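You operate a simulated robot arm through the tools that you are given. There is no shell and no other tool. Be economical: measure what you need, move in short steps, check, and stop when the job is done.

The job below is to be done with a simulated robot arm. You get a single attempt, and the scene is never put back.

JOB
The container in the orange frame is not plugged in: switch off, plug in, lock it, switch on again.
Fine: at the cold rack; watch till the lamp on its roof lights. The other containers, switches, sliders and plugs stay as they are.

The check looks at the end state, three seconds after you hand in, the way a careful person would. Anything else that was tipped, shoved, dropped, spilled or broken makes it a failure.

ROBOT AND FRAMES
A 7-joint arm with a two-finger parallel gripper, fixed in place. Base frame: the origin is at the foot of the arm, x ahead of it, y to its left, z up; the work surface is at about z = 760. Lengths are in mm, angles in rad, forces in N, time in s.
With the tool pointing down near the work surface it reaches from about 340 to 760 mm from the base axis. Its first joint turns from -2.007 to 2.007 rad. Payload 3.91 kg.
The TCP is the grasp point between the finger pads, 30 mm short of the fingertips. In the tool frame z runs along the fingers and y along their closing line. The gripper opens to 110 mm. The fingers are 20 mm wide and 10 mm thick; the gripper's body (48 by 112 mm) begins 55 mm behind the TCP.
Orientation is told as [roll, pitch, yaw] about the base's x, y, z axes, in that order, counted from this pose: with the fingers straight down and closing along the base's y, the tool's x points along the base's -x, its y along +y and its z along -z.

CONTROLS
- The arm moves only by the tool step_arm. Its argument "moves" is one flat list of numbers, 6 for each row, row after row: the shift along the tool's x, y, z in cm, then the turn, a rotation vector about the tool's x, y, z in rad. In form: [dx, dy, dz, rx, ry, rz, dx, dy, dz, rx, ry, rz, ...]. A call has 1 to 12 rows; each row is the pose to reach, as a shift and turn from the pose commanded when the call began, along the tool's axes at that moment. "grip" is the gripper command, from -1 (shut) to 1 (fully open), values between in proportion, set as the call begins (left out, the last holds). A row lasts 0.2 s, in which the tool goes at most 50 mm and 0.15 rad; a call with a longer step from one row to the next is refused whole, and so is a gripper value outside its range. A pose out of reach is approached as far as the arm can. The call stops where the force on the tool passes 40 N (or 10 N more than at its start, if that is more) or the arm is blocked; 0.2 s more then pass. The fingers move at their own pace (about 108 mm/s each) and stop on an object; they squeeze with about 21 N. The grip force told is the motor's: it shows also when the fingers shut on nothing. Time passes only in rows, and 0.2 s behind the last, so rows that repeat a pose let the fingers close. It gives the time, the measured TCP pose, the force on the tool (base axes), the opening and the grip force at its end, in the units of the frame above (readings bear some noise), with the torque about the TCP (base axes, N m) and any sound that the robot's microphone picked up, and new pictures: "views" is both (left out), scene, wrist or none.
- Cameras (640 x 400 px; columns grow to the right, rows downward): "scene" is fixed at [220.9, -648.5, 1336.5]; the picture's right is [0.95, 0.30, 0.00], its down [0.27, -0.86, -0.42] and it looks along [-0.13, 0.40, -0.91] (base axes); focal length 242 px, centre (320, 200). "wrist" rides on the gripper at [72, 17, -103] in the tool frame; the picture's right is [-0.23, 0.97, 0.00], its down [-0.76, -0.18, -0.62] and it looks along [-0.61, -0.14, 0.78] (tool axes); focal length 222 px, centre (320, 200). There is no depth. A picture from a camera that has moved, and an enlarged one, comes with that camera's place and axes in the base frame and with its lens.
- slide_trunk(by): slides the trunk up (or, below 0, down) by that many mm; the arm rides with it, the base frame stays. It gives what a move gives, with no picture.
- zoom(camera, box): a new picture of the part [left, top, right, bottom] of that camera's present view, enlarged. It takes no simulated time.
- finish_job(): hands the job in; it is judged then, once.

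Go step by step. Nothing tells you positions but the pictures and the camera data: compare them with the known pose of the tool, close in by small moves and look again before you grip or let go. The budget is 120 turns and 200 pictures, counting those below and the enlarged ones. Unless the task says otherwise, let go and move clear before handing in, and close with one line.

The tools are called after "Emit:" as name(argument=value, ...) on one line, values as JSON. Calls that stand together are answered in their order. step_arm: Moves the arm, as the interface text tells. Its arguments: {"type":"object","properties":{"moves":{"type":"array"},"grip":{"type":"number"},"views":{"type":"string","enum":["both","scene","wrist","none"]}},"required":["moves"]} The other tools are called the same way: slide_trunk (by) slides the trunk up or down; zoom (camera, box) takes an enlarged picture of a part of a camera's view; finish_job () hands the job in.

At the start:

```text
t: 0.0
tcp_pos: [93.3, -496.9, 1088.3]
ee_rot: [-0.001, 0.0, -0.001]
wrist_force: [-0.1, -0.4, -0.3]
torque: [0.0, 0.03, -0.01]
opening: 109.9
gripper_force: 0.1
trunk travel left (down, up): [-700.0, 290.0]
```

scene: 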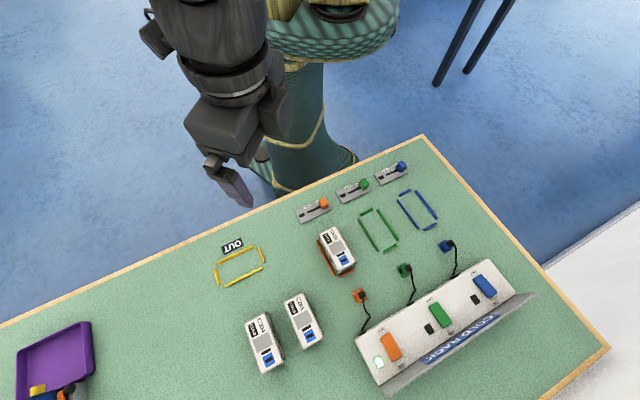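
wrist: 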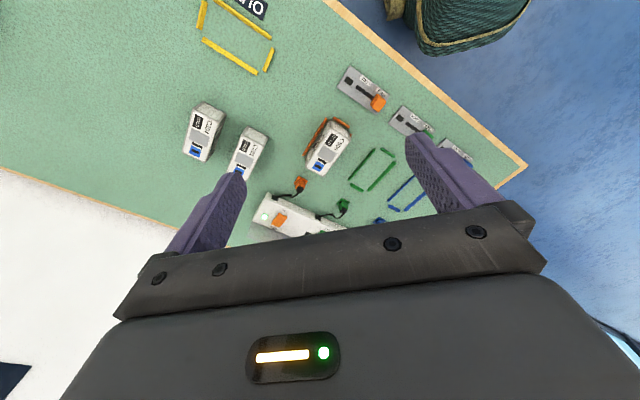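

I see a table with a cold rack (orange, green and blue rockers), three sliders, three frames and a container in the orange frame with its plug lying nearby. I'll zoom in for details.

Emit:
zoom(camera="scene", box=[280, 150, 440, 250])

Emit:
zoom(camera="scene", box=[340, 270, 500, 370])

Emit:
zoom(camera="scene", box=[290, 210, 410, 285])

Emit:
zoom(camera="scene", box=[330, 230, 540, 400])

```text
4.00 times, centred on (360, 200) of scene
camera zoom: at [220.9, -648.5, 1336.5], right [0.95, 0.3, 0.0], down [0.27, -0.86, -0.42], along [-0.13, 0.4, -0.91], focal length 968 px, centre (160, 200)
```

zoom: 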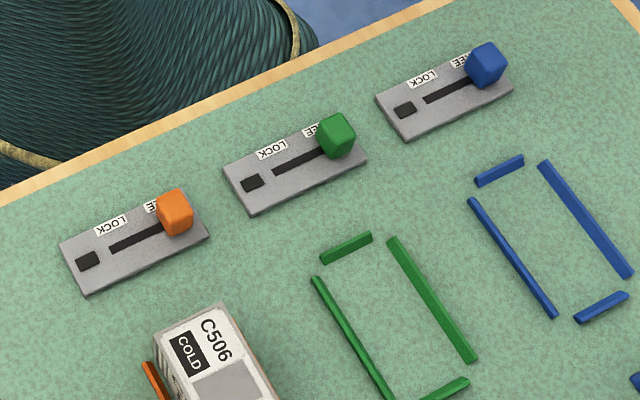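

```text
4.00 times, centred on (420, 320) of scene
camera zoom: at [220.9, -648.5, 1336.5], right [0.95, 0.3, 0.0], down [0.27, -0.86, -0.42], along [-0.13, 0.4, -0.91], focal length 968 px, centre (-80, -280)
```

zoom: 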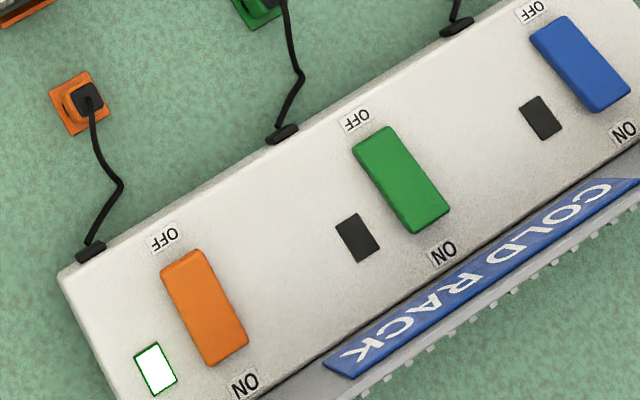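

```text
5.33 times, centred on (350, 248) of scene
camera zoom: at [220.9, -648.5, 1336.5], right [0.95, 0.3, 0.0], down [0.27, -0.86, -0.42], along [-0.13, 0.4, -0.91], focal length 1291 px, centre (160, -53)
```

zoom: 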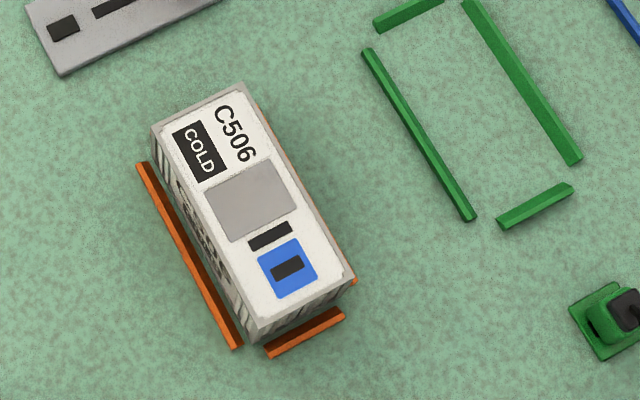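

```text
2.35 times, centred on (435, 315) of scene
camera zoom: at [220.9, -648.5, 1336.5], right [0.95, 0.3, 0.0], down [0.27, -0.86, -0.42], along [-0.13, 0.4, -0.91], focal length 570 px, centre (49, -71)
```

zoom: 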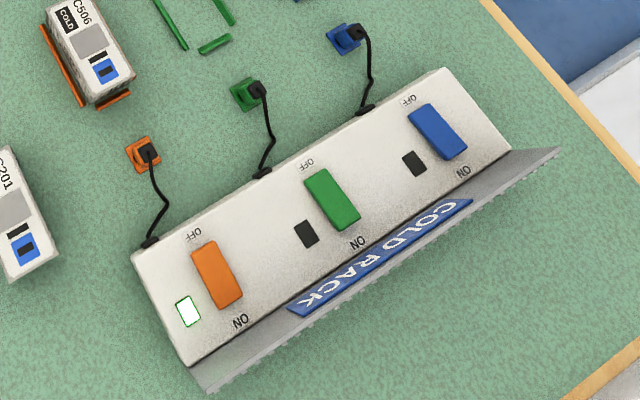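

The orange plug is in its dock near (287, -592) and the C506 container is near (219, -525); the rack runs at about 45°. I'll bring the wrist camera closer to see the socket, plug and lamp.

Emit:
step_arm(moves=[-0.7, -1.6, 3.2, 0, 0, 0, -1.4, -3.2, 6.4, 0, 0, 0, -2.1, -4.7, 9.6, 0, 0, 0, -2.7, -6.3, 12.8, 0, 0, 0, -2.7, -6.3, 12.8, 0, 0, 0])

Emit:
zoom(camera="wrist", box=[160, 0, 480, 200])

```text
t: 1.2
tcp_pos: [121.7, -562.5, 959.1]
ee_rot: [-0.001, 0.001, 0.001]
wrist_force: [0.3, 0.0, -0.5]
torque: [-0.02, 0.0, 0.01]
opening: 109.9
gripper_force: 0.1
trunk travel left (down, up): [-700.0, 290.0]
camera wrist: at [51.0, -546.2, 1061.6], right [0.23, 0.97, 0.0], down [0.76, -0.18, 0.62], along [0.61, -0.14, -0.78], focal length 222 px, centre (320, 200)
```

scene: 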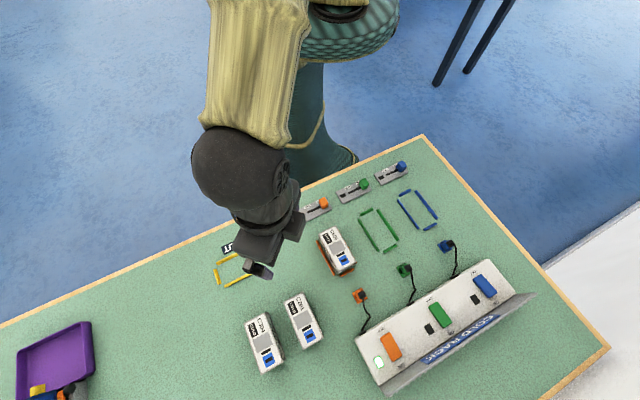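
wrist: 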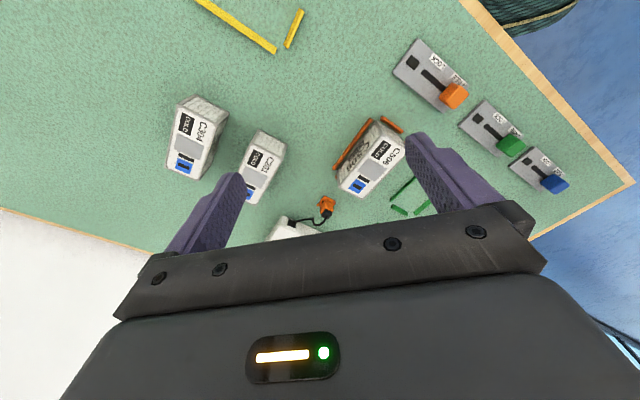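

```text
2.00 times, centred on (320, 100) of wrist
camera zoom: at [51.0, -546.2, 1061.6], right [0.23, 0.97, 0.0], down [0.76, -0.18, 0.62], along [0.61, -0.14, -0.78], focal length 444 px, centre (320, 400)
```

zoom: 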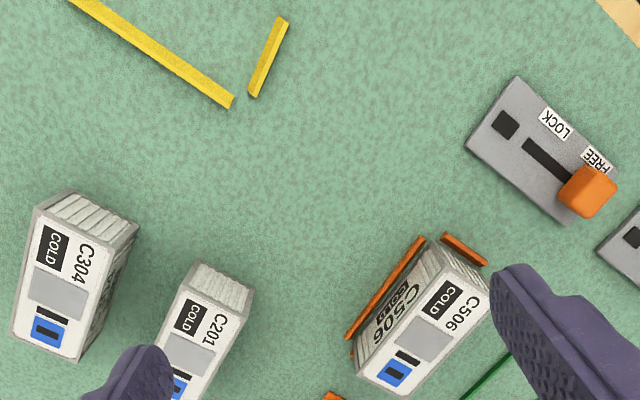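

The camera sees mainly what lies on the -x side of the tool. I'll move beyond the plug and look back at it and the container.

Emit:
step_arm(moves=[-4.5, -0.9, 0, 0, 0, 0, -9, -1.8, 2, 0, 0, 0, -13, -2.7, 4, 0, 0, 0, -16, -3.2, 6, 0, 0, 0, -18.7, -3.6, 7.9, 0, 0, 0, -18.7, -3.6, 7.9, 0, 0, 0])

Emit:
zoom(camera="wrist", box=[180, 0, 500, 200])

```text
t: 2.6
tcp_pos: [309.7, -597.0, 878.6]
ee_rot: [0.001, 0.003, 0.002]
wrist_force: [-0.4, 0.0, -0.7]
torque: [-0.03, -0.03, -0.02]
opening: 110.2
gripper_force: 0.1
trunk travel left (down, up): [-700.0, 290.0]
camera wrist: at [237.5, -581.1, 981.4], right [0.23, 0.97, 0.0], down [0.76, -0.18, 0.62], along [0.61, -0.14, -0.78], focal length 222 px, centre (320, 200)
```

scene: 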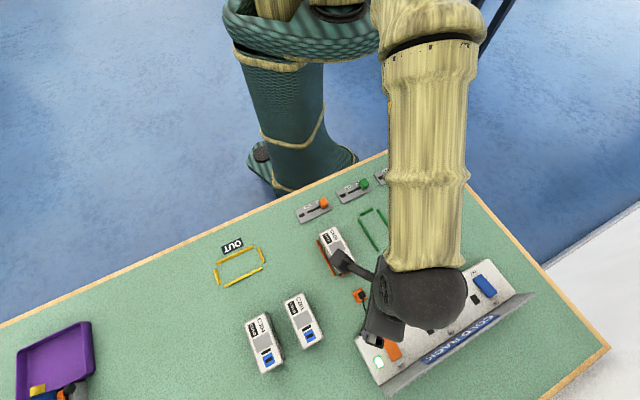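
wrist: 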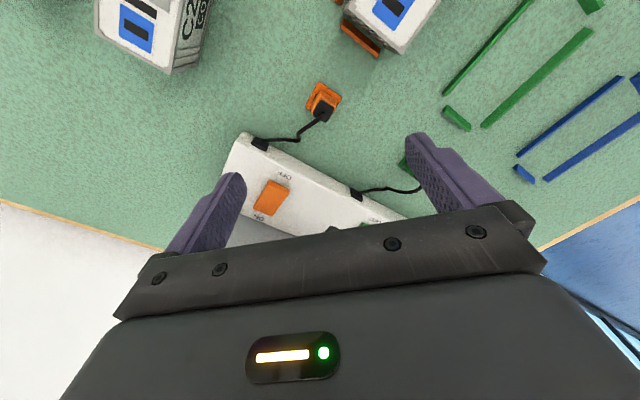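

```text
2.00 times, centred on (340, 100) of wrist
camera zoom: at [237.5, -581.1, 981.4], right [0.23, 0.97, 0.0], down [0.76, -0.18, 0.62], along [0.61, -0.14, -0.78], focal length 444 px, centre (280, 400)
```

zoom: 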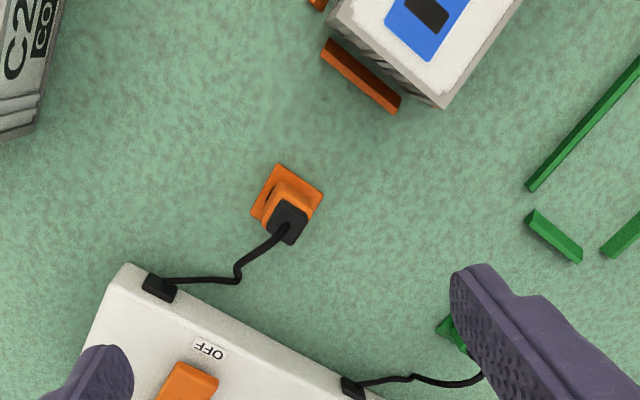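

I can see the plug in its park holder. I'll enlarge it further.

Emit:
zoom(camera="wrist", box=[280, 70, 360, 120])

Emit:
zoom(camera="wrist", box=[330, 0, 458, 80])

Emit:
zoom(camera="wrist", box=[210, 120, 370, 220])

Emit:
zoom(camera="scene", box=[340, 280, 380, 305])

```text
8.00 times, centred on (320, 95) of wrist
camera zoom: at [237.5, -581.1, 981.4], right [0.23, 0.97, 0.0], down [0.76, -0.18, 0.62], along [0.61, -0.14, -0.78], focal length 1777 px, centre (320, 1040)
```

zoom: 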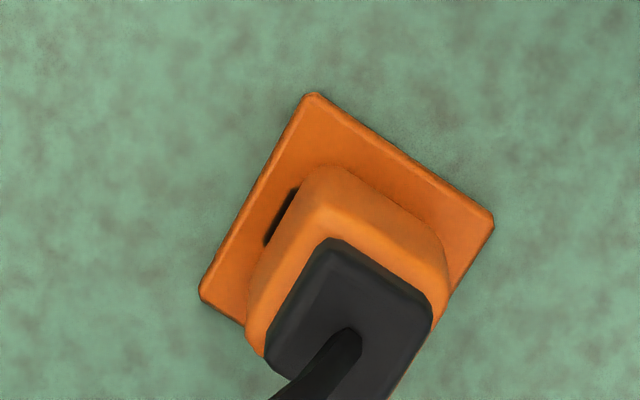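

```text
5.00 times, centred on (394, 40) of wrist
camera zoom: at [237.5, -581.1, 981.4], right [0.23, 0.97, 0.0], down [0.76, -0.18, 0.62], along [0.61, -0.14, -0.78], focal length 1111 px, centre (-50, 1000)
```

zoom: 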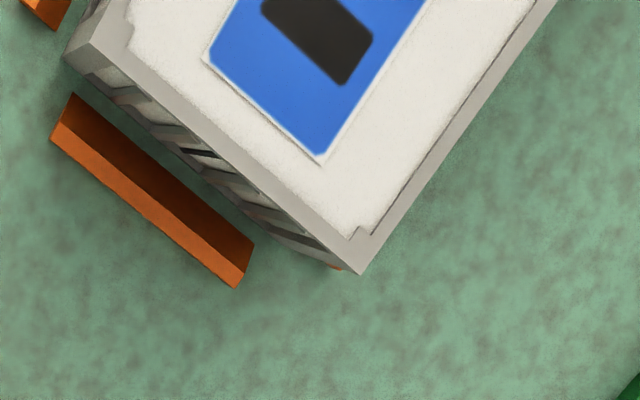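

```text
4.00 times, centred on (290, 170) of wrist
camera zoom: at [237.5, -581.1, 981.4], right [0.23, 0.97, 0.0], down [0.76, -0.18, 0.62], along [0.61, -0.14, -0.78], focal length 888 px, centre (440, 320)
```

zoom: 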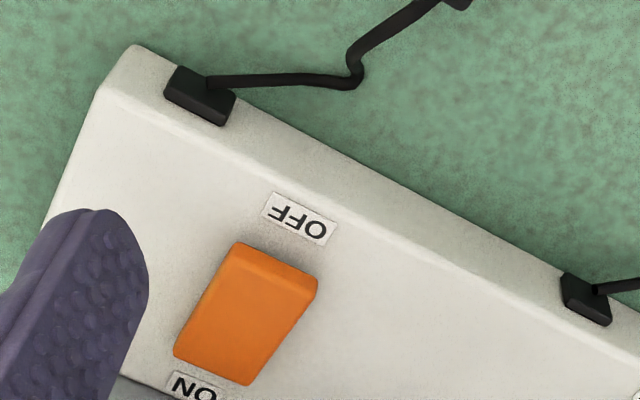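

```text
16.00 times, centred on (360, 292) of scene
camera zoom: at [220.9, -648.5, 1336.5], right [0.95, 0.3, 0.0], down [0.27, -0.86, -0.42], along [-0.13, 0.4, -0.91], focal length 3874 px, centre (-320, -1280)
```

zoom: 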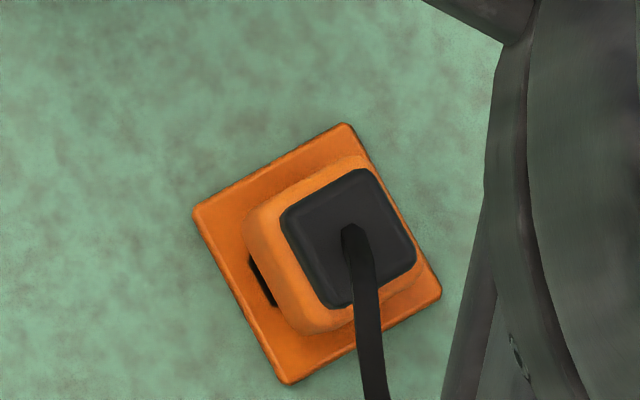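

The plug stands upright in a 25 mm pad centred near (295, -592) and everything is turned about 45°. I'll turn the tool by -45° and look down at the orange rocker.

Emit:
step_arm(moves=[-0.5, -0.6, -2.2, 0, 0, 0.14, -1.5, -1.8, -2.2, 0, 0, 0.28, -2.5, -3.0, -2.2, 0, 0, 0.42, -3.5, -4.2, -2.2, 0, 0, 0.56, -4.5, -5.3, -2.2, 0, 0, 0.7, -4.5, -5.3, -2.2, 0, 0, 0.785, -4.5, -5.3, -2.2, 0, 0, 0.785])

Emit:
zoom(camera="wrist", box=[200, 60, 440, 210])

```text
t: 4.2
tcp_pos: [349.8, -641.3, 902.7]
ee_rot: [-0.001, -0.001, -0.787]
wrist_force: [0.1, -0.1, 0.0]
torque: [-0.02, -0.01, -0.01]
opening: 110.0
gripper_force: 0.0
out of reach, approached as far as the arm can: row 5, 6, 7
trunk travel left (down, up): [-700.0, 290.0]
camera wrist: at [312.0, -579.8, 1006.1], right [0.85, 0.53, 0.0], down [0.41, -0.66, 0.63], along [0.33, -0.53, -0.78], focal length 222 px, centre (320, 200)
```

scene: 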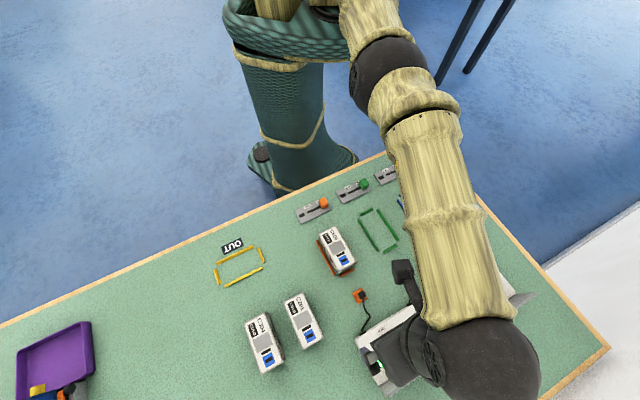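
wrist: 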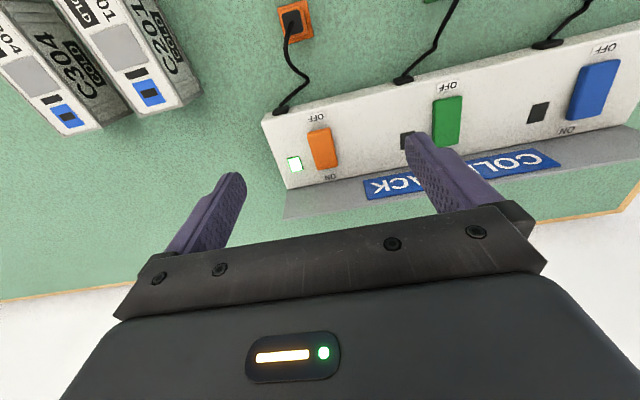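

```text
2.67 times, centred on (320, 135) of wrist
camera zoom: at [312.0, -579.8, 1006.1], right [0.85, 0.53, 0.0], down [0.41, -0.66, 0.63], along [0.33, -0.53, -0.78], focal length 592 px, centre (320, 373)
```

zoom: 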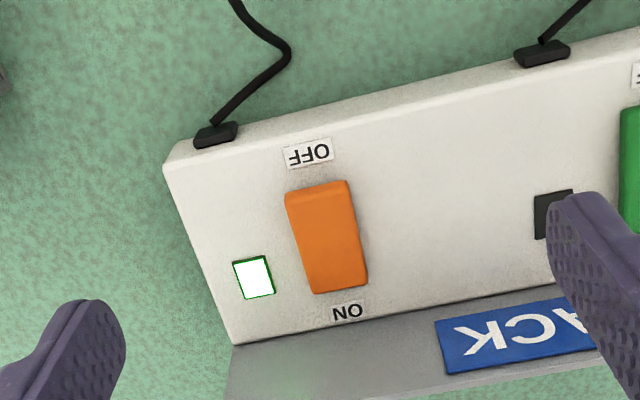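

The rocker's OFF end is near (355, -652, 793) and its ON end near (384, -682), close to the arm's reach limit. I'll raise the trunk a little for reach and shut the fingers for pressing.

Emit:
slide_trunk(by=80)

Emit:
step_arm(moves=[0, 0, 0, 0, 0, 0, 0, 0, 0, 0, 0, 0, 0, 0, 0, 0, 0, 0], grip=-1, views="wrist")

```text
t: 5.4
tcp_pos: [350.5, -642.6, 982.4]
ee_rot: [-0.002, -0.001, -0.785]
wrist_force: [-0.1, 0.5, 0.7]
torque: [0.02, 0.0, -0.01]
opening: 110.0
gripper_force: 0.1
trunk travel left (down, up): [-780.0, 210.0]
```

```text
t: 6.2
tcp_pos: [350.5, -643.6, 982.4]
ee_rot: [-0.001, -0.002, -0.786]
wrist_force: [-0.1, 0.2, 0.5]
torque: [-0.03, 0.02, 0.0]
opening: 0.1
gripper_force: 20.9
trunk travel left (down, up): [-780.0, 210.0]
camera wrist: at [312.0, -579.8, 1086.0], right [0.85, 0.53, 0.0], down [0.41, -0.66, 0.63], along [0.33, -0.53, -0.78], focal length 222 px, centre (320, 200)
```

wrist: 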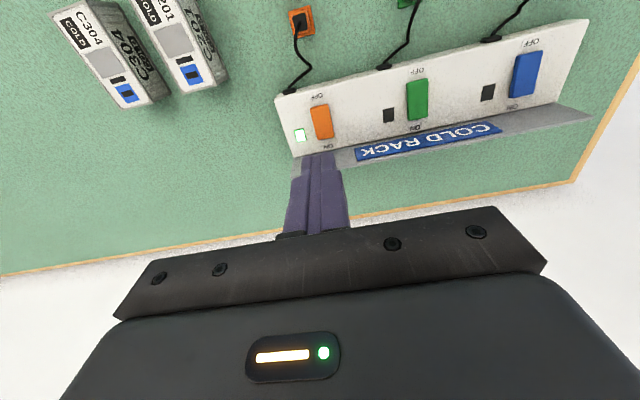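

Fingers are shut. I'll move above the OFF end of the orange rocker.

Emit:
step_arm(moves=[-0.5, -0.1, 3.5, 0, 0, 0, -0.9, -0.2, 7, 0, 0, 0, -1.3, -0.3, 10.5, 0, 0, 0, -1.5, -0.3, 13.7, 0, 0, 0, -1.5, -0.3, 13.7, 0, 0, 0])

Emit:
zoom(camera="wrist", box=[220, 80, 420, 205])

```text
t: 7.4
tcp_pos: [348.0, -629.2, 857.0]
ee_rot: [-0.002, -0.004, -0.785]
wrist_force: [0.7, -0.5, 0.4]
torque: [0.06, -0.01, -0.02]
opening: 0.0
gripper_force: 20.9
out of reach, approached as far as the arm can: row 1, 2, 3, 4, 5
trunk travel left (down, up): [-780.0, 210.0]
camera wrist: at [309.7, -566.6, 960.3], right [0.85, 0.53, 0.0], down [0.41, -0.66, 0.63], along [0.33, -0.53, -0.78], focal length 222 px, centre (320, 200)
```

scene: 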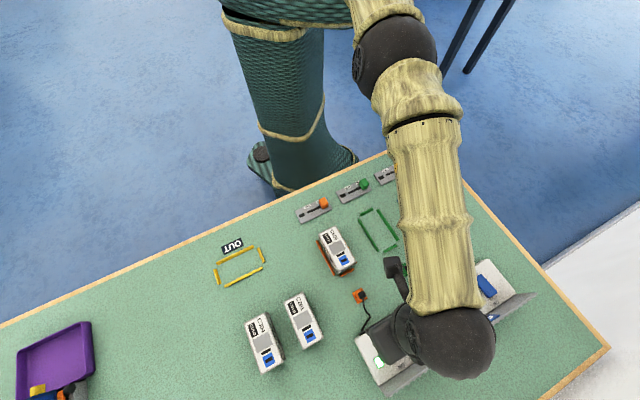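
wrist: 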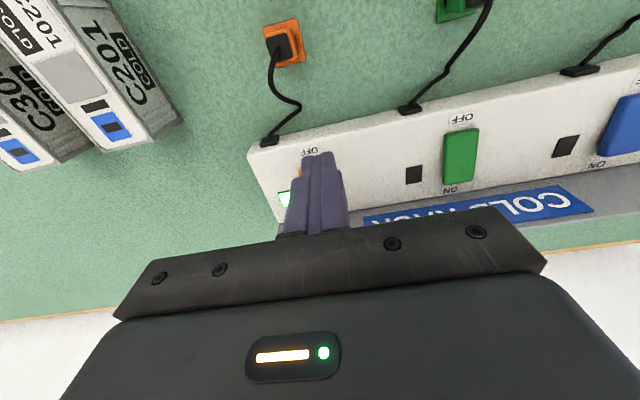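

```text
3.20 times, centred on (320, 142) of wrist
camera zoom: at [309.7, -566.6, 960.3], right [0.85, 0.53, 0.0], down [0.41, -0.66, 0.63], along [0.33, -0.53, -0.78], focal length 711 px, centre (320, 384)
```

zoom: 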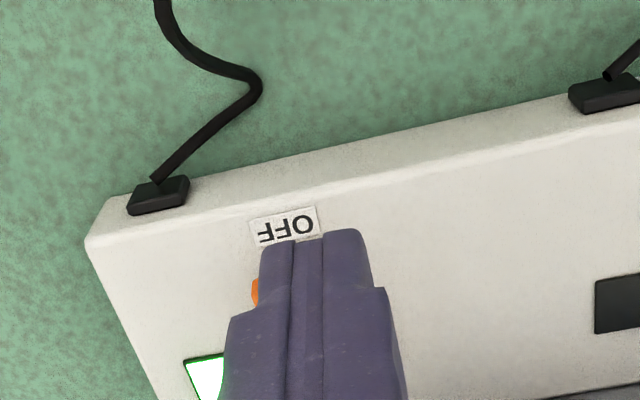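

Raising the trunk reduced the reach low down, so I need it lower instead. I'll lift the arm first, then lower the trunk.

Emit:
step_arm(moves=[1, 0, -4, 0, 0, 0, 2, 0, -8, 0, 0, 0, 2, 0, -12, 0, 0, 0, 2, 0, -16, 0, 0, 0, 2, 0, -20, 0, 0, 0, 2, 0, -20, 0, 0, 0], views="none")

Emit:
slide_trunk(by=-190)

```text
t: 8.8
tcp_pos: [333.7, -613.4, 1062.2]
ee_rot: [-0.001, -0.001, -0.786]
wrist_force: [-0.1, 0.3, -0.3]
torque: [-0.01, -0.01, -0.03]
opening: 0.0
gripper_force: 21.1
trunk travel left (down, up): [-780.0, 210.0]
```

```text
t: 10.8
tcp_pos: [333.9, -613.4, 872.5]
ee_rot: [-0.001, -0.001, -0.785]
wrist_force: [-0.2, -0.3, 0.6]
torque: [-0.01, -0.02, 0.01]
opening: 0.0
gripper_force: 20.9
trunk travel left (down, up): [-590.0, 400.0]
```

Now I'll try for a spot above the OFF end again.

Emit:
step_arm(moves=[-1.6, -0.4, 0, 0, 0, 0, -3.2, -0.8, 1, 0, 0, 0, -4.86, -1.24, 2, 0, 0, 0, -4.86, -1.24, 2.7, 0, 0, 0, -4.86, -1.24, 2.7, 0, 0, 0])

Emit:
zoom(camera="wrist", box=[220, 80, 420, 205])

```text
t: 12.1
tcp_pos: [353.0, -639.8, 845.3]
ee_rot: [-0.002, -0.003, -0.785]
wrist_force: [0.8, 0.0, -0.4]
torque: [0.02, 0.0, 0.0]
opening: 0.3
gripper_force: 20.9
out of reach, approached as far as the arm can: row 2, 3, 4, 5
trunk travel left (down, up): [-590.0, 400.0]
camera wrist: at [314.3, -576.6, 947.9], right [0.85, 0.53, 0.0], down [0.41, -0.66, 0.63], along [0.33, -0.53, -0.78], focal length 222 px, centre (320, 200)
```

scene: 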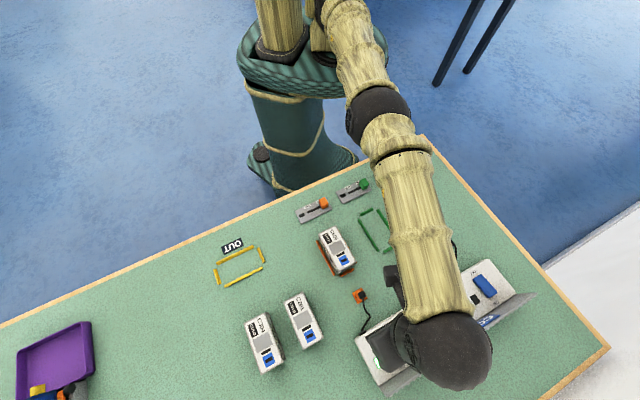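
wrist: 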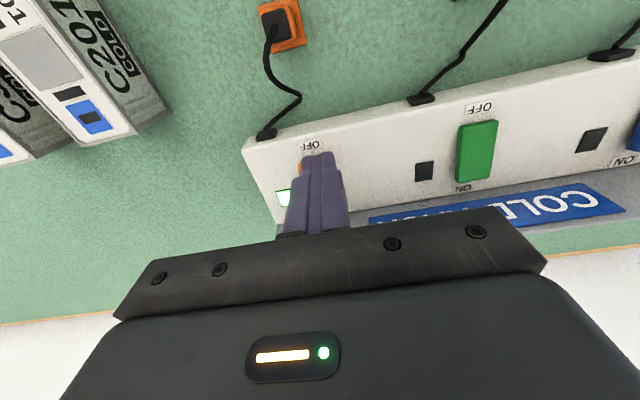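

```text
3.20 times, centred on (320, 142) of wrist
camera zoom: at [314.3, -576.6, 947.9], right [0.85, 0.53, 0.0], down [0.41, -0.66, 0.63], along [0.33, -0.53, -0.78], focal length 711 px, centre (320, 384)
```

zoom: 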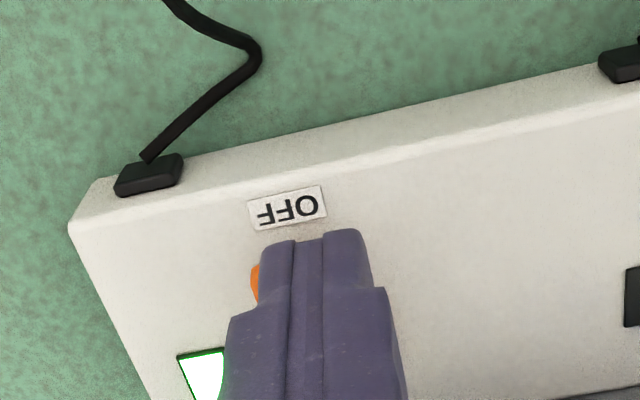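

Straight down the reach ends at about r = 731, so I'll lean the tool outward by 0.3 rad to get at the rocker.

Emit:
step_arm(moves=[-0.6, -0.3, -0.5, 0, -0.14, 0, -1.2, -0.5, -0.5, 0, -0.28, 0, -1.85, -0.72, 0, 0, -0.3, 0, -1.85, -0.72, 0, 0, -0.3, 0])

Emit:
zoom(camera="wrist", box=[220, 80, 420, 205])

```text
t: 13.1
tcp_pos: [362.0, -656.2, 845.0]
ee_rot: [-0.002, -0.304, -0.784]
wrist_force: [-0.3, 0.3, 0.6]
torque: [0.02, -0.02, -0.02]
opening: 0.3
gripper_force: 21.4
trunk travel left (down, up): [-590.0, 400.0]
camera wrist: at [303.9, -574.6, 921.7], right [0.84, 0.54, 0.07], down [0.26, -0.51, 0.82], along [0.47, -0.67, -0.56], focal length 222 px, centre (320, 200)
```

scene: 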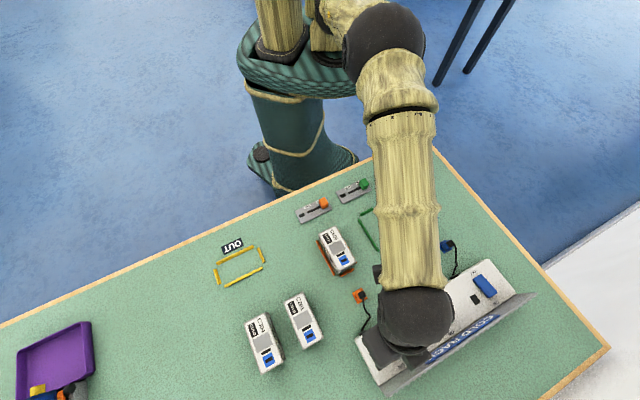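
wrist: 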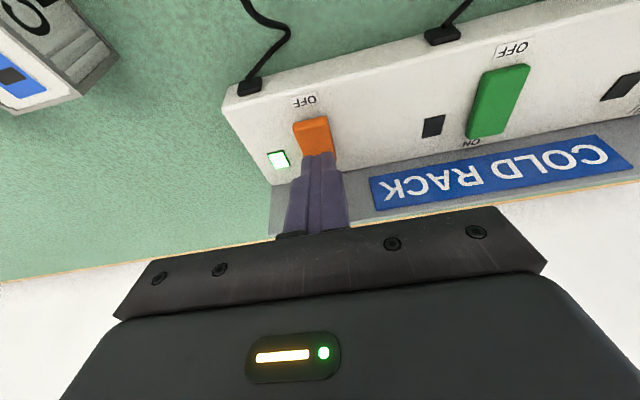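

```text
3.20 times, centred on (320, 142) of wrist
camera zoom: at [303.9, -574.6, 921.7], right [0.84, 0.54, 0.07], down [0.26, -0.51, 0.82], along [0.47, -0.67, -0.56], focal length 711 px, centre (320, 384)
```

zoom: 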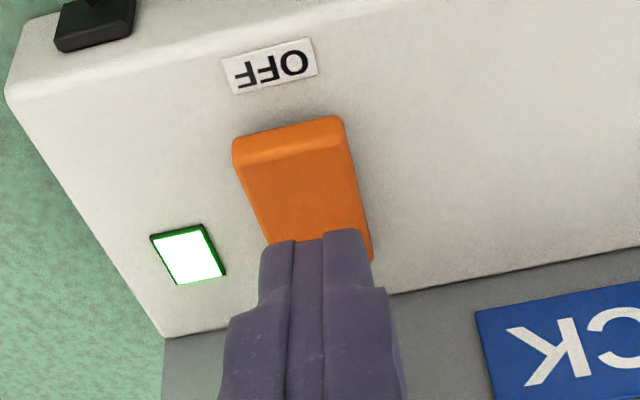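

The contact point would fall a few mm inside the OFF edge and a bit to the right. I'll adjust and press down in small steps.

Emit:
step_arm(moves=[0.1, -0.3, 0.9, 0, 0, 0, 0.2, -0.3, 1.3, 0, 0, 0, 0.29, -0.3, 1.58, 0, 0, 0, 0.35, -0.3, 1.77, 0, 0, 0, 0.41, -0.3, 1.97, 0, 0, 0, 0.47, -0.3, 2.16, 0, 0, 0], views="wrist")

Emit:
zoom(camera="wrist", box=[220, 80, 420, 205])

```text
t: 14.4
tcp_pos: [361.2, -659.7, 829.3]
ee_rot: [-0.005, -0.316, -0.784]
wrist_force: [-0.3, -5.8, 34.0]
torque: [-0.13, 0.01, 0.0]
opening: 0.0
gripper_force: 21.4
trunk travel left (down, up): [-590.0, 400.0]
camera wrist: at [302.5, -576.6, 905.6], right [0.84, 0.54, 0.06], down [0.25, -0.5, 0.83], along [0.48, -0.68, -0.55], focal length 222 px, centre (320, 200)
```

wrist: 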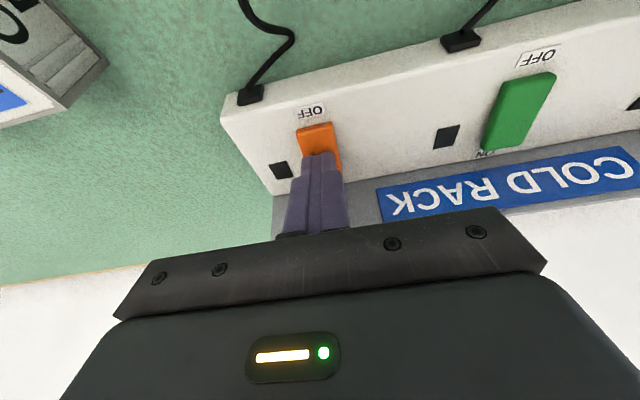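

```text
3.20 times, centred on (320, 142) of wrist
camera zoom: at [302.5, -576.6, 905.6], right [0.84, 0.54, 0.06], down [0.25, -0.5, 0.83], along [0.48, -0.68, -0.55], focal length 711 px, centre (320, 384)
```

zoom: 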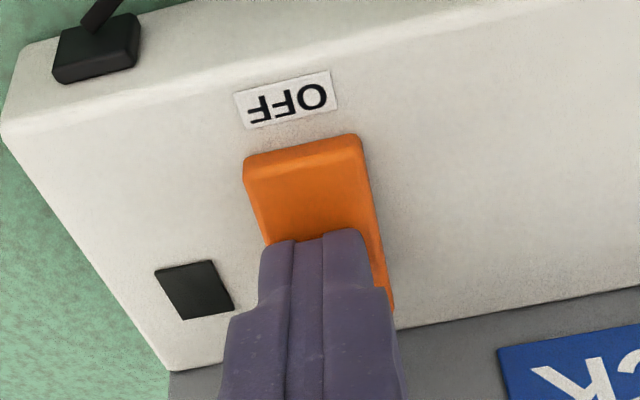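

The orange lamp has gone dark, so the rack position is off. I'll lift away, straighten the tool and go above the orange plug.

Emit:
step_arm(moves=[-1.0, 0, -3.5, 0, 0, 0, -0.5, 0, -7, 0, 0.15, 0, 1.5, 0, -8, 0, 0.3, 0, 4, 0, -8, 0, 0.316, 0, 4, 0, -8, 0, 0.316, 0], grip=-0.1)

Emit:
zoom(camera="scene", box=[340, 300, 440, 400])

```text
t: 15.7
tcp_pos: [315.9, -614.2, 887.3]
ee_rot: [0.0, 0.016, -0.784]
wrist_force: [0.4, 0.3, -0.2]
torque: [0.01, -0.01, -0.01]
opening: 49.4
gripper_force: 0.0
trunk travel left (down, up): [-590.0, 400.0]
camera wrist: at [278.4, -553.0, 991.4], right [0.85, 0.53, 0.0], down [0.42, -0.67, 0.61], along [0.32, -0.52, -0.79], focal length 222 px, centre (320, 200)
```

scene: 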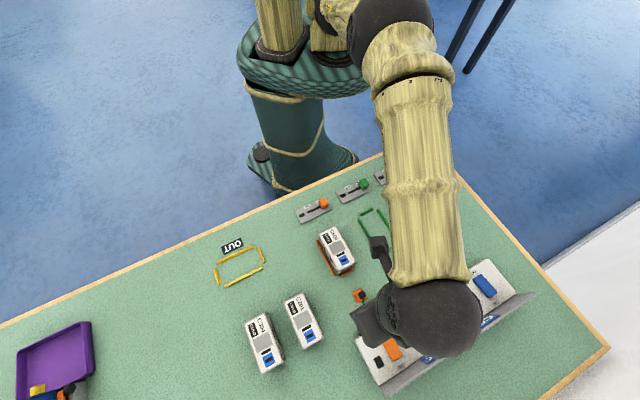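
wrist: 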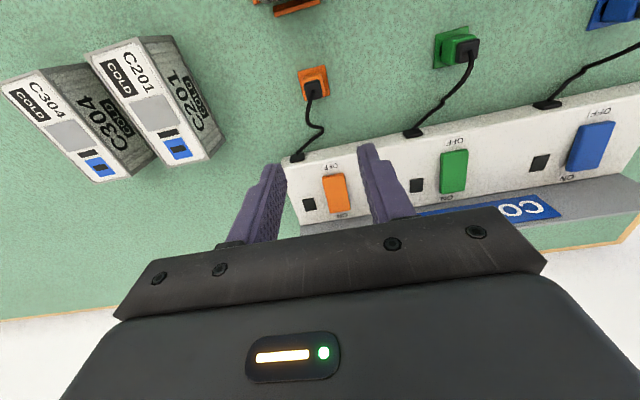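

```text
4.00 times, centred on (390, 350) of scene
camera zoom: at [220.9, -648.5, 1336.5], right [0.95, 0.3, 0.0], down [0.27, -0.86, -0.42], along [-0.13, 0.4, -0.91], focal length 968 px, centre (40, -400)
```

zoom: 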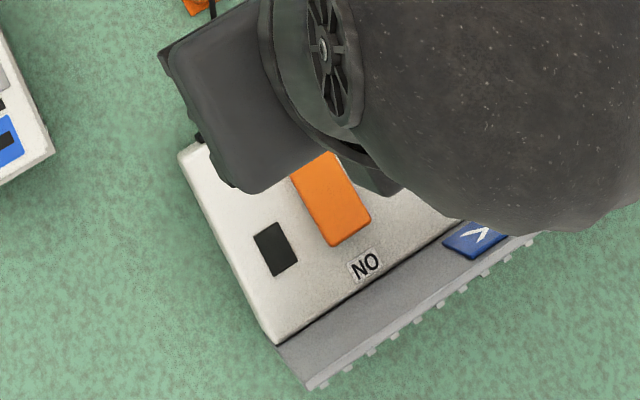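

The rocker is off. Next I'll step back to see both the container's roof socket and the plug.

Emit:
step_arm(moves=[3, 0, 0, 0, -0.016, 0, 5.8, 0, 0, 0, -0.016, 0, 5.8, 0, 0, 0, -0.016, 0], views="wrist")

Emit:
zoom(camera="wrist", box=[220, 0, 400, 112])

Emit:
zoom(camera="wrist", box=[270, 100, 366, 160])

```text
t: 16.4
tcp_pos: [274.2, -574.7, 888.3]
ee_rot: [-0.001, -0.003, -0.785]
wrist_force: [-0.8, -0.5, 0.0]
torque: [-0.05, 0.0, -0.03]
opening: 49.4
gripper_force: 0.1
trunk travel left (down, up): [-590.0, 400.0]
camera wrist: at [236.2, -512.0, 990.7], right [0.85, 0.53, 0.0], down [0.41, -0.66, 0.63], along [0.33, -0.53, -0.78], focal length 222 px, centre (320, 200)
```

wrist: 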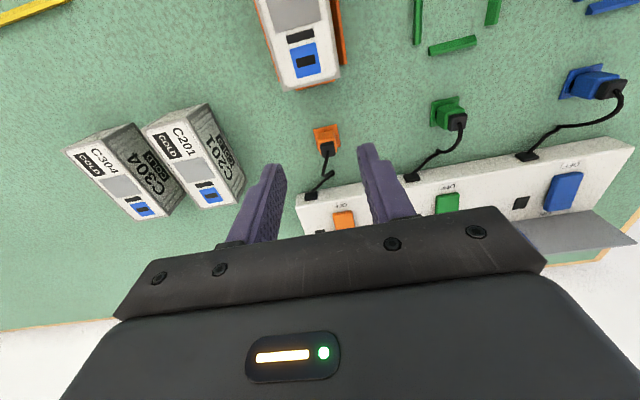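

```text
3.56 times, centred on (310, 56) of wrist
camera zoom: at [236.2, -512.0, 990.7], right [0.85, 0.53, 0.0], down [0.41, -0.66, 0.63], along [0.33, -0.53, -0.78], focal length 790 px, centre (356, 712)
```

zoom: 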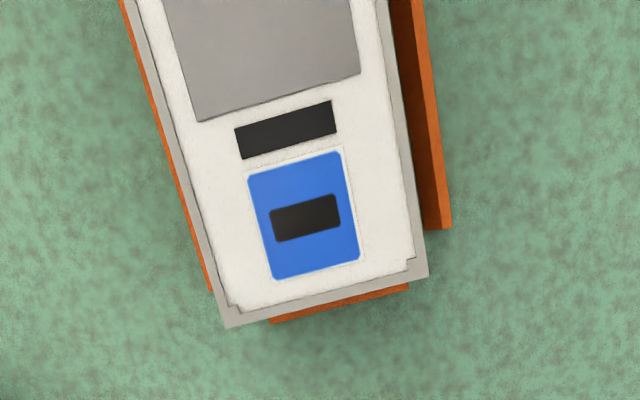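

```text
6.67 times, centred on (318, 130) of wrist
camera zoom: at [236.2, -512.0, 990.7], right [0.85, 0.53, 0.0], down [0.41, -0.66, 0.63], along [0.33, -0.53, -0.78], focal length 1481 px, centre (333, 667)
```

zoom: 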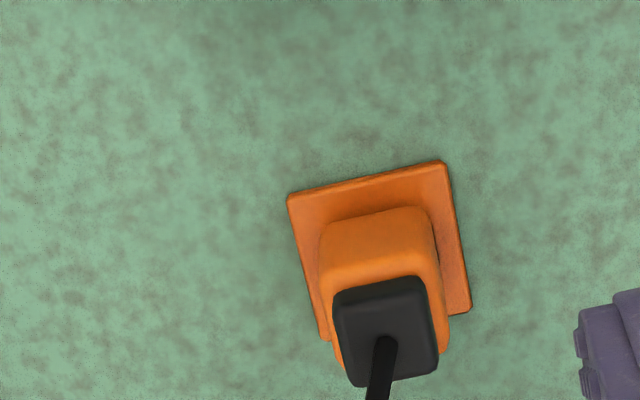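

Socket slot: about (239.2, -536.0) with the roof at z ≈ 805; plug centre: about (295.2, -592), its top at z ≈ 787, both at 45°. I'll go above the plug and check.

Emit:
step_arm(moves=[-1.3, 0.15, 1, 0, 0, 0, -2.7, 0.27, 2.5, 0, 0, 0, -2.7, 0.27, 5, 0, 0, 0, -2.7, 0.27, 5, 0, 0, 0], views="both")

Emit:
zoom(camera="wrist", box=[240, 80, 400, 180])

```text
t: 17.4
tcp_pos: [296.0, -591.6, 837.5]
ee_rot: [-0.002, -0.001, -0.786]
wrist_force: [0.4, 0.1, -0.4]
torque: [-0.01, 0.01, 0.0]
opening: 49.6
gripper_force: 0.0
trunk travel left (down, up): [-590.0, 400.0]
camera wrist: at [258.5, -529.7, 939.8], right [0.85, 0.53, 0.0], down [0.41, -0.66, 0.63], along [0.33, -0.53, -0.78], focal length 222 px, centre (320, 200)
```

scene: 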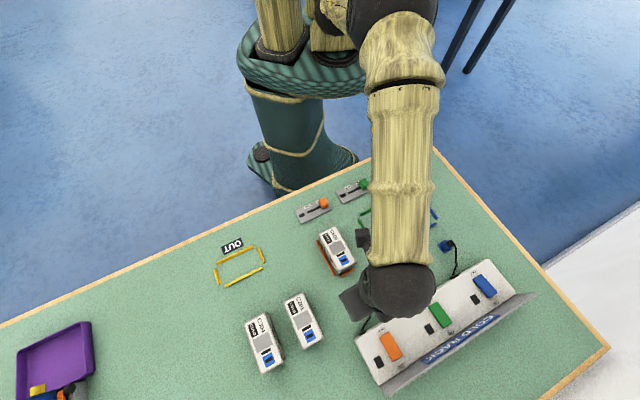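
wrist: 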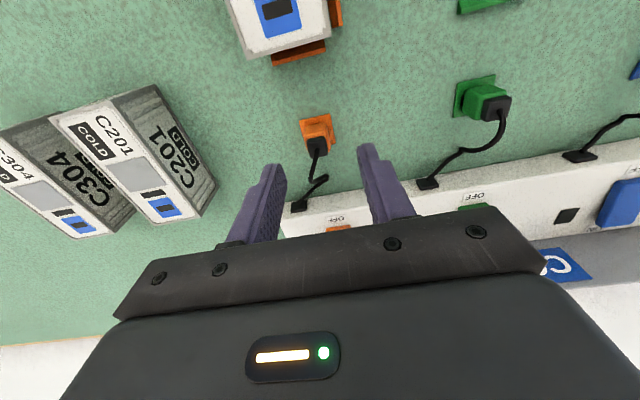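

```text
4.00 times, centred on (320, 130) of wrist
camera zoom: at [258.5, -529.7, 939.8], right [0.85, 0.53, 0.0], down [0.41, -0.66, 0.63], along [0.33, -0.53, -0.78], focal length 888 px, centre (320, 480)
```

zoom: 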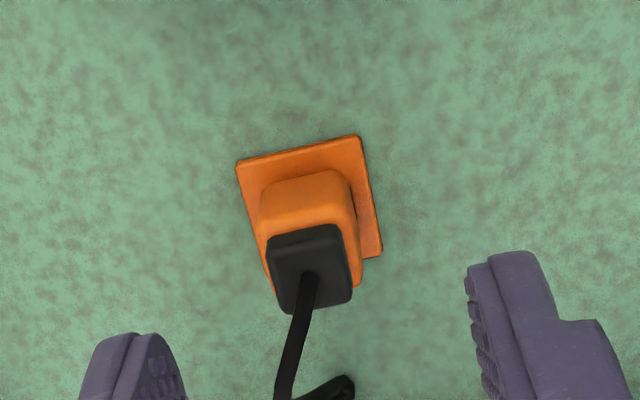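

The alignment agrees with the measurement. I'll descend so the fingertips are just above the pad and then close.

Emit:
step_arm(moves=[0.04, -0.1, 1.5, 0, 0, 0, 0.04, -0.1, 3, 0, 0, 0, 0.04, -0.1, 4.0, 0, 0, 0, 0.04, -0.1, 4.0, 0, 0, 0], views="wrist")

Emit:
zoom(camera="wrist", box=[240, 110, 400, 210])

```text
t: 18.4
tcp_pos: [294.5, -593.1, 796.4]
ee_rot: [-0.001, -0.002, -0.785]
wrist_force: [0.4, 0.0, -0.1]
torque: [-0.02, -0.01, 0.02]
opening: 49.6
gripper_force: 0.0
trunk travel left (down, up): [-590.0, 400.0]
camera wrist: at [256.3, -530.0, 899.9], right [0.85, 0.53, 0.0], down [0.41, -0.66, 0.63], along [0.33, -0.53, -0.78], focal length 222 px, centre (320, 200)
```

wrist: 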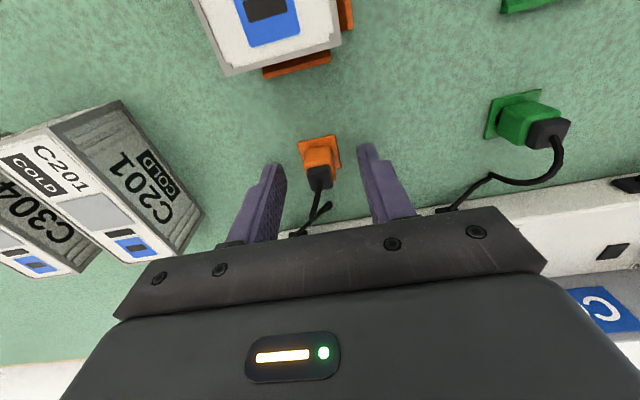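

```text
4.00 times, centred on (320, 160) of wrist
camera zoom: at [256.3, -530.0, 899.9], right [0.85, 0.53, 0.0], down [0.41, -0.66, 0.63], along [0.33, -0.53, -0.78], focal length 888 px, centre (320, 360)
```

zoom: 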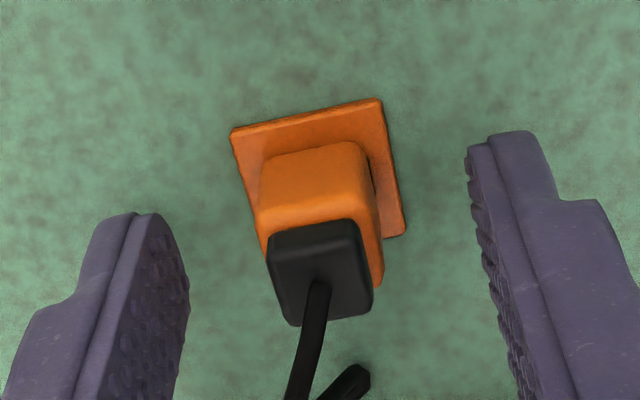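

The plug sits centrally between the fingers. I'll close on it.

Emit:
step_arm(moves=[0, 0, 0, 0, 0, 0, 0, 0, 0, 0, 0, 0, 0, 0, 0, 0, 0, 0, 0, 0, 0, 0, 0, 0], grip=-1, views="wrist")

Emit:
zoom(camera="wrist", box=[240, 110, 400, 210])

```text
t: 19.4
tcp_pos: [295.0, -591.4, 797.5]
ee_rot: [-0.001, -0.001, -0.786]
wrist_force: [0.0, 0.1, -0.3]
torque: [0.01, -0.02, 0.0]
opening: 16.6
gripper_force: 21.4
trunk travel left (down, up): [-590.0, 400.0]
camera wrist: at [256.3, -530.0, 900.0], right [0.85, 0.53, 0.0], down [0.41, -0.66, 0.63], along [0.33, -0.53, -0.78], focal length 222 px, centre (320, 200)
```

wrist: 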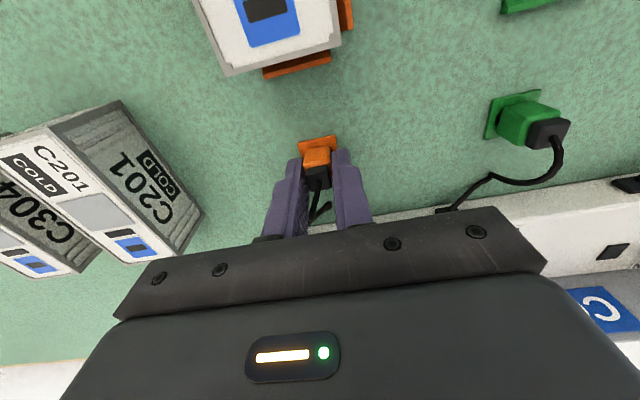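

```text
4.00 times, centred on (320, 160) of wrist
camera zoom: at [256.3, -530.0, 900.0], right [0.85, 0.53, 0.0], down [0.41, -0.66, 0.63], along [0.33, -0.53, -0.78], focal length 888 px, centre (320, 360)
```

zoom: 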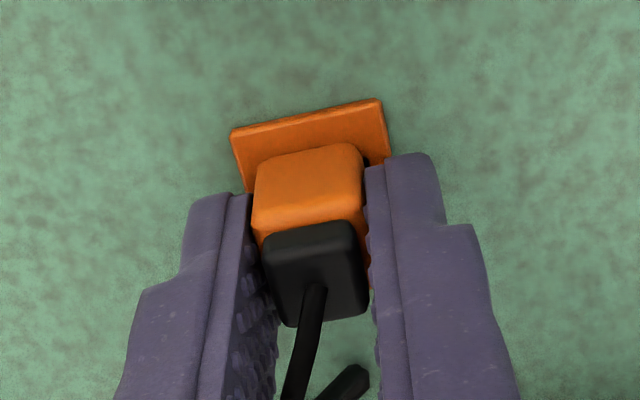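

The plug is gripped (opening 16.6 mm). I'll lift it straight out.

Emit:
step_arm(moves=[0, 0, -0.5, 0, 0, 0, 0, 0, -1.5, 0, 0, 0, 0, 0, -3, 0, 0, 0, 0, 0, -5, 0, 0, 0, 0, 0, -7, 0, 0, 0, 0, 0, -7, 0, 0, 0])

Emit:
zoom(camera="wrist", box=[220, 60, 420, 210])

```text
t: 20.9
tcp_pos: [294.2, -592.4, 869.3]
ee_rot: [-0.001, -0.003, -0.785]
wrist_force: [-0.1, 0.7, -0.6]
torque: [0.0, -0.01, 0.03]
opening: 17.0
gripper_force: 21.2
trunk travel left (down, up): [-590.0, 400.0]
camera wrist: at [255.7, -529.0, 971.4], right [0.85, 0.53, 0.0], down [0.41, -0.66, 0.63], along [0.33, -0.53, -0.78], focal length 222 px, centre (320, 200)
```

scene: 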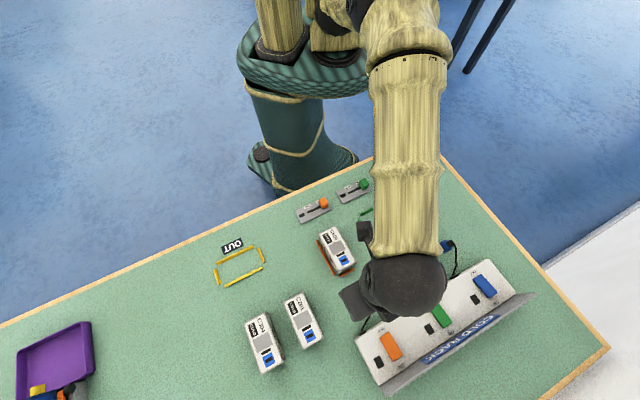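
wrist: 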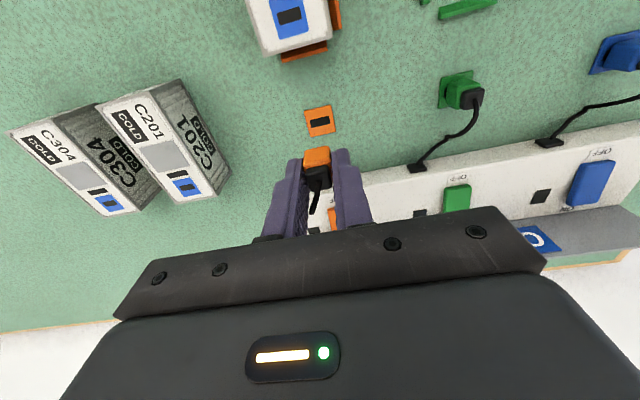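

```text
2.67 times, centred on (320, 135) of wrist
camera zoom: at [255.7, -529.0, 971.4], right [0.85, 0.53, 0.0], down [0.41, -0.66, 0.63], along [0.33, -0.53, -0.78], focal length 592 px, centre (320, 373)
```

zoom: 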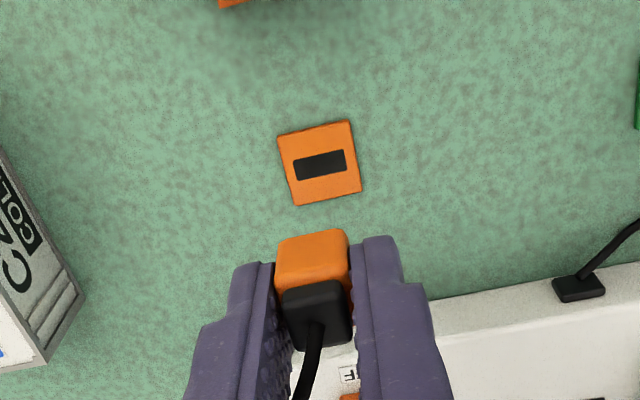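

The plug is out. I'll compare the two slots in this same view for an accurate offset.

Emit:
zoom(camera="wrist", box=[230, 0, 422, 120])

Emit:
zoom(camera="wrist", box=[270, 90, 366, 150])

```text
3.33 times, centred on (326, 60) of wrist
camera zoom: at [255.7, -529.0, 971.4], right [0.85, 0.53, 0.0], down [0.41, -0.66, 0.63], along [0.33, -0.53, -0.78], focal length 740 px, centre (300, 667)
```

zoom: 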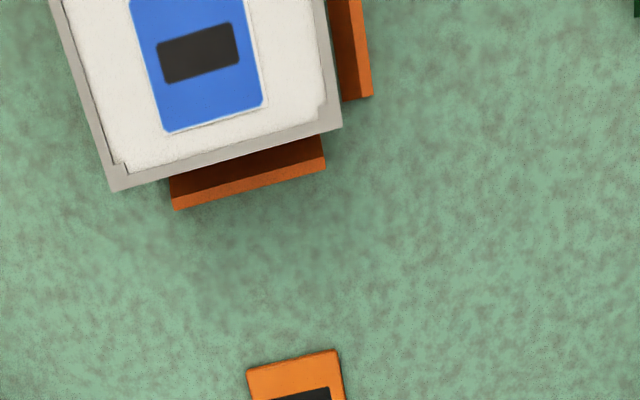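

```text
6.67 times, centred on (318, 120) of wrist
camera zoom: at [255.7, -529.0, 971.4], right [0.85, 0.53, 0.0], down [0.41, -0.66, 0.63], along [0.33, -0.53, -0.78], focal length 1481 px, centre (333, 733)
```

zoom: 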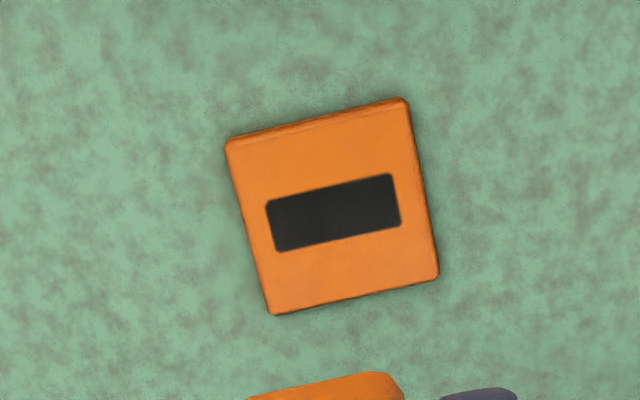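

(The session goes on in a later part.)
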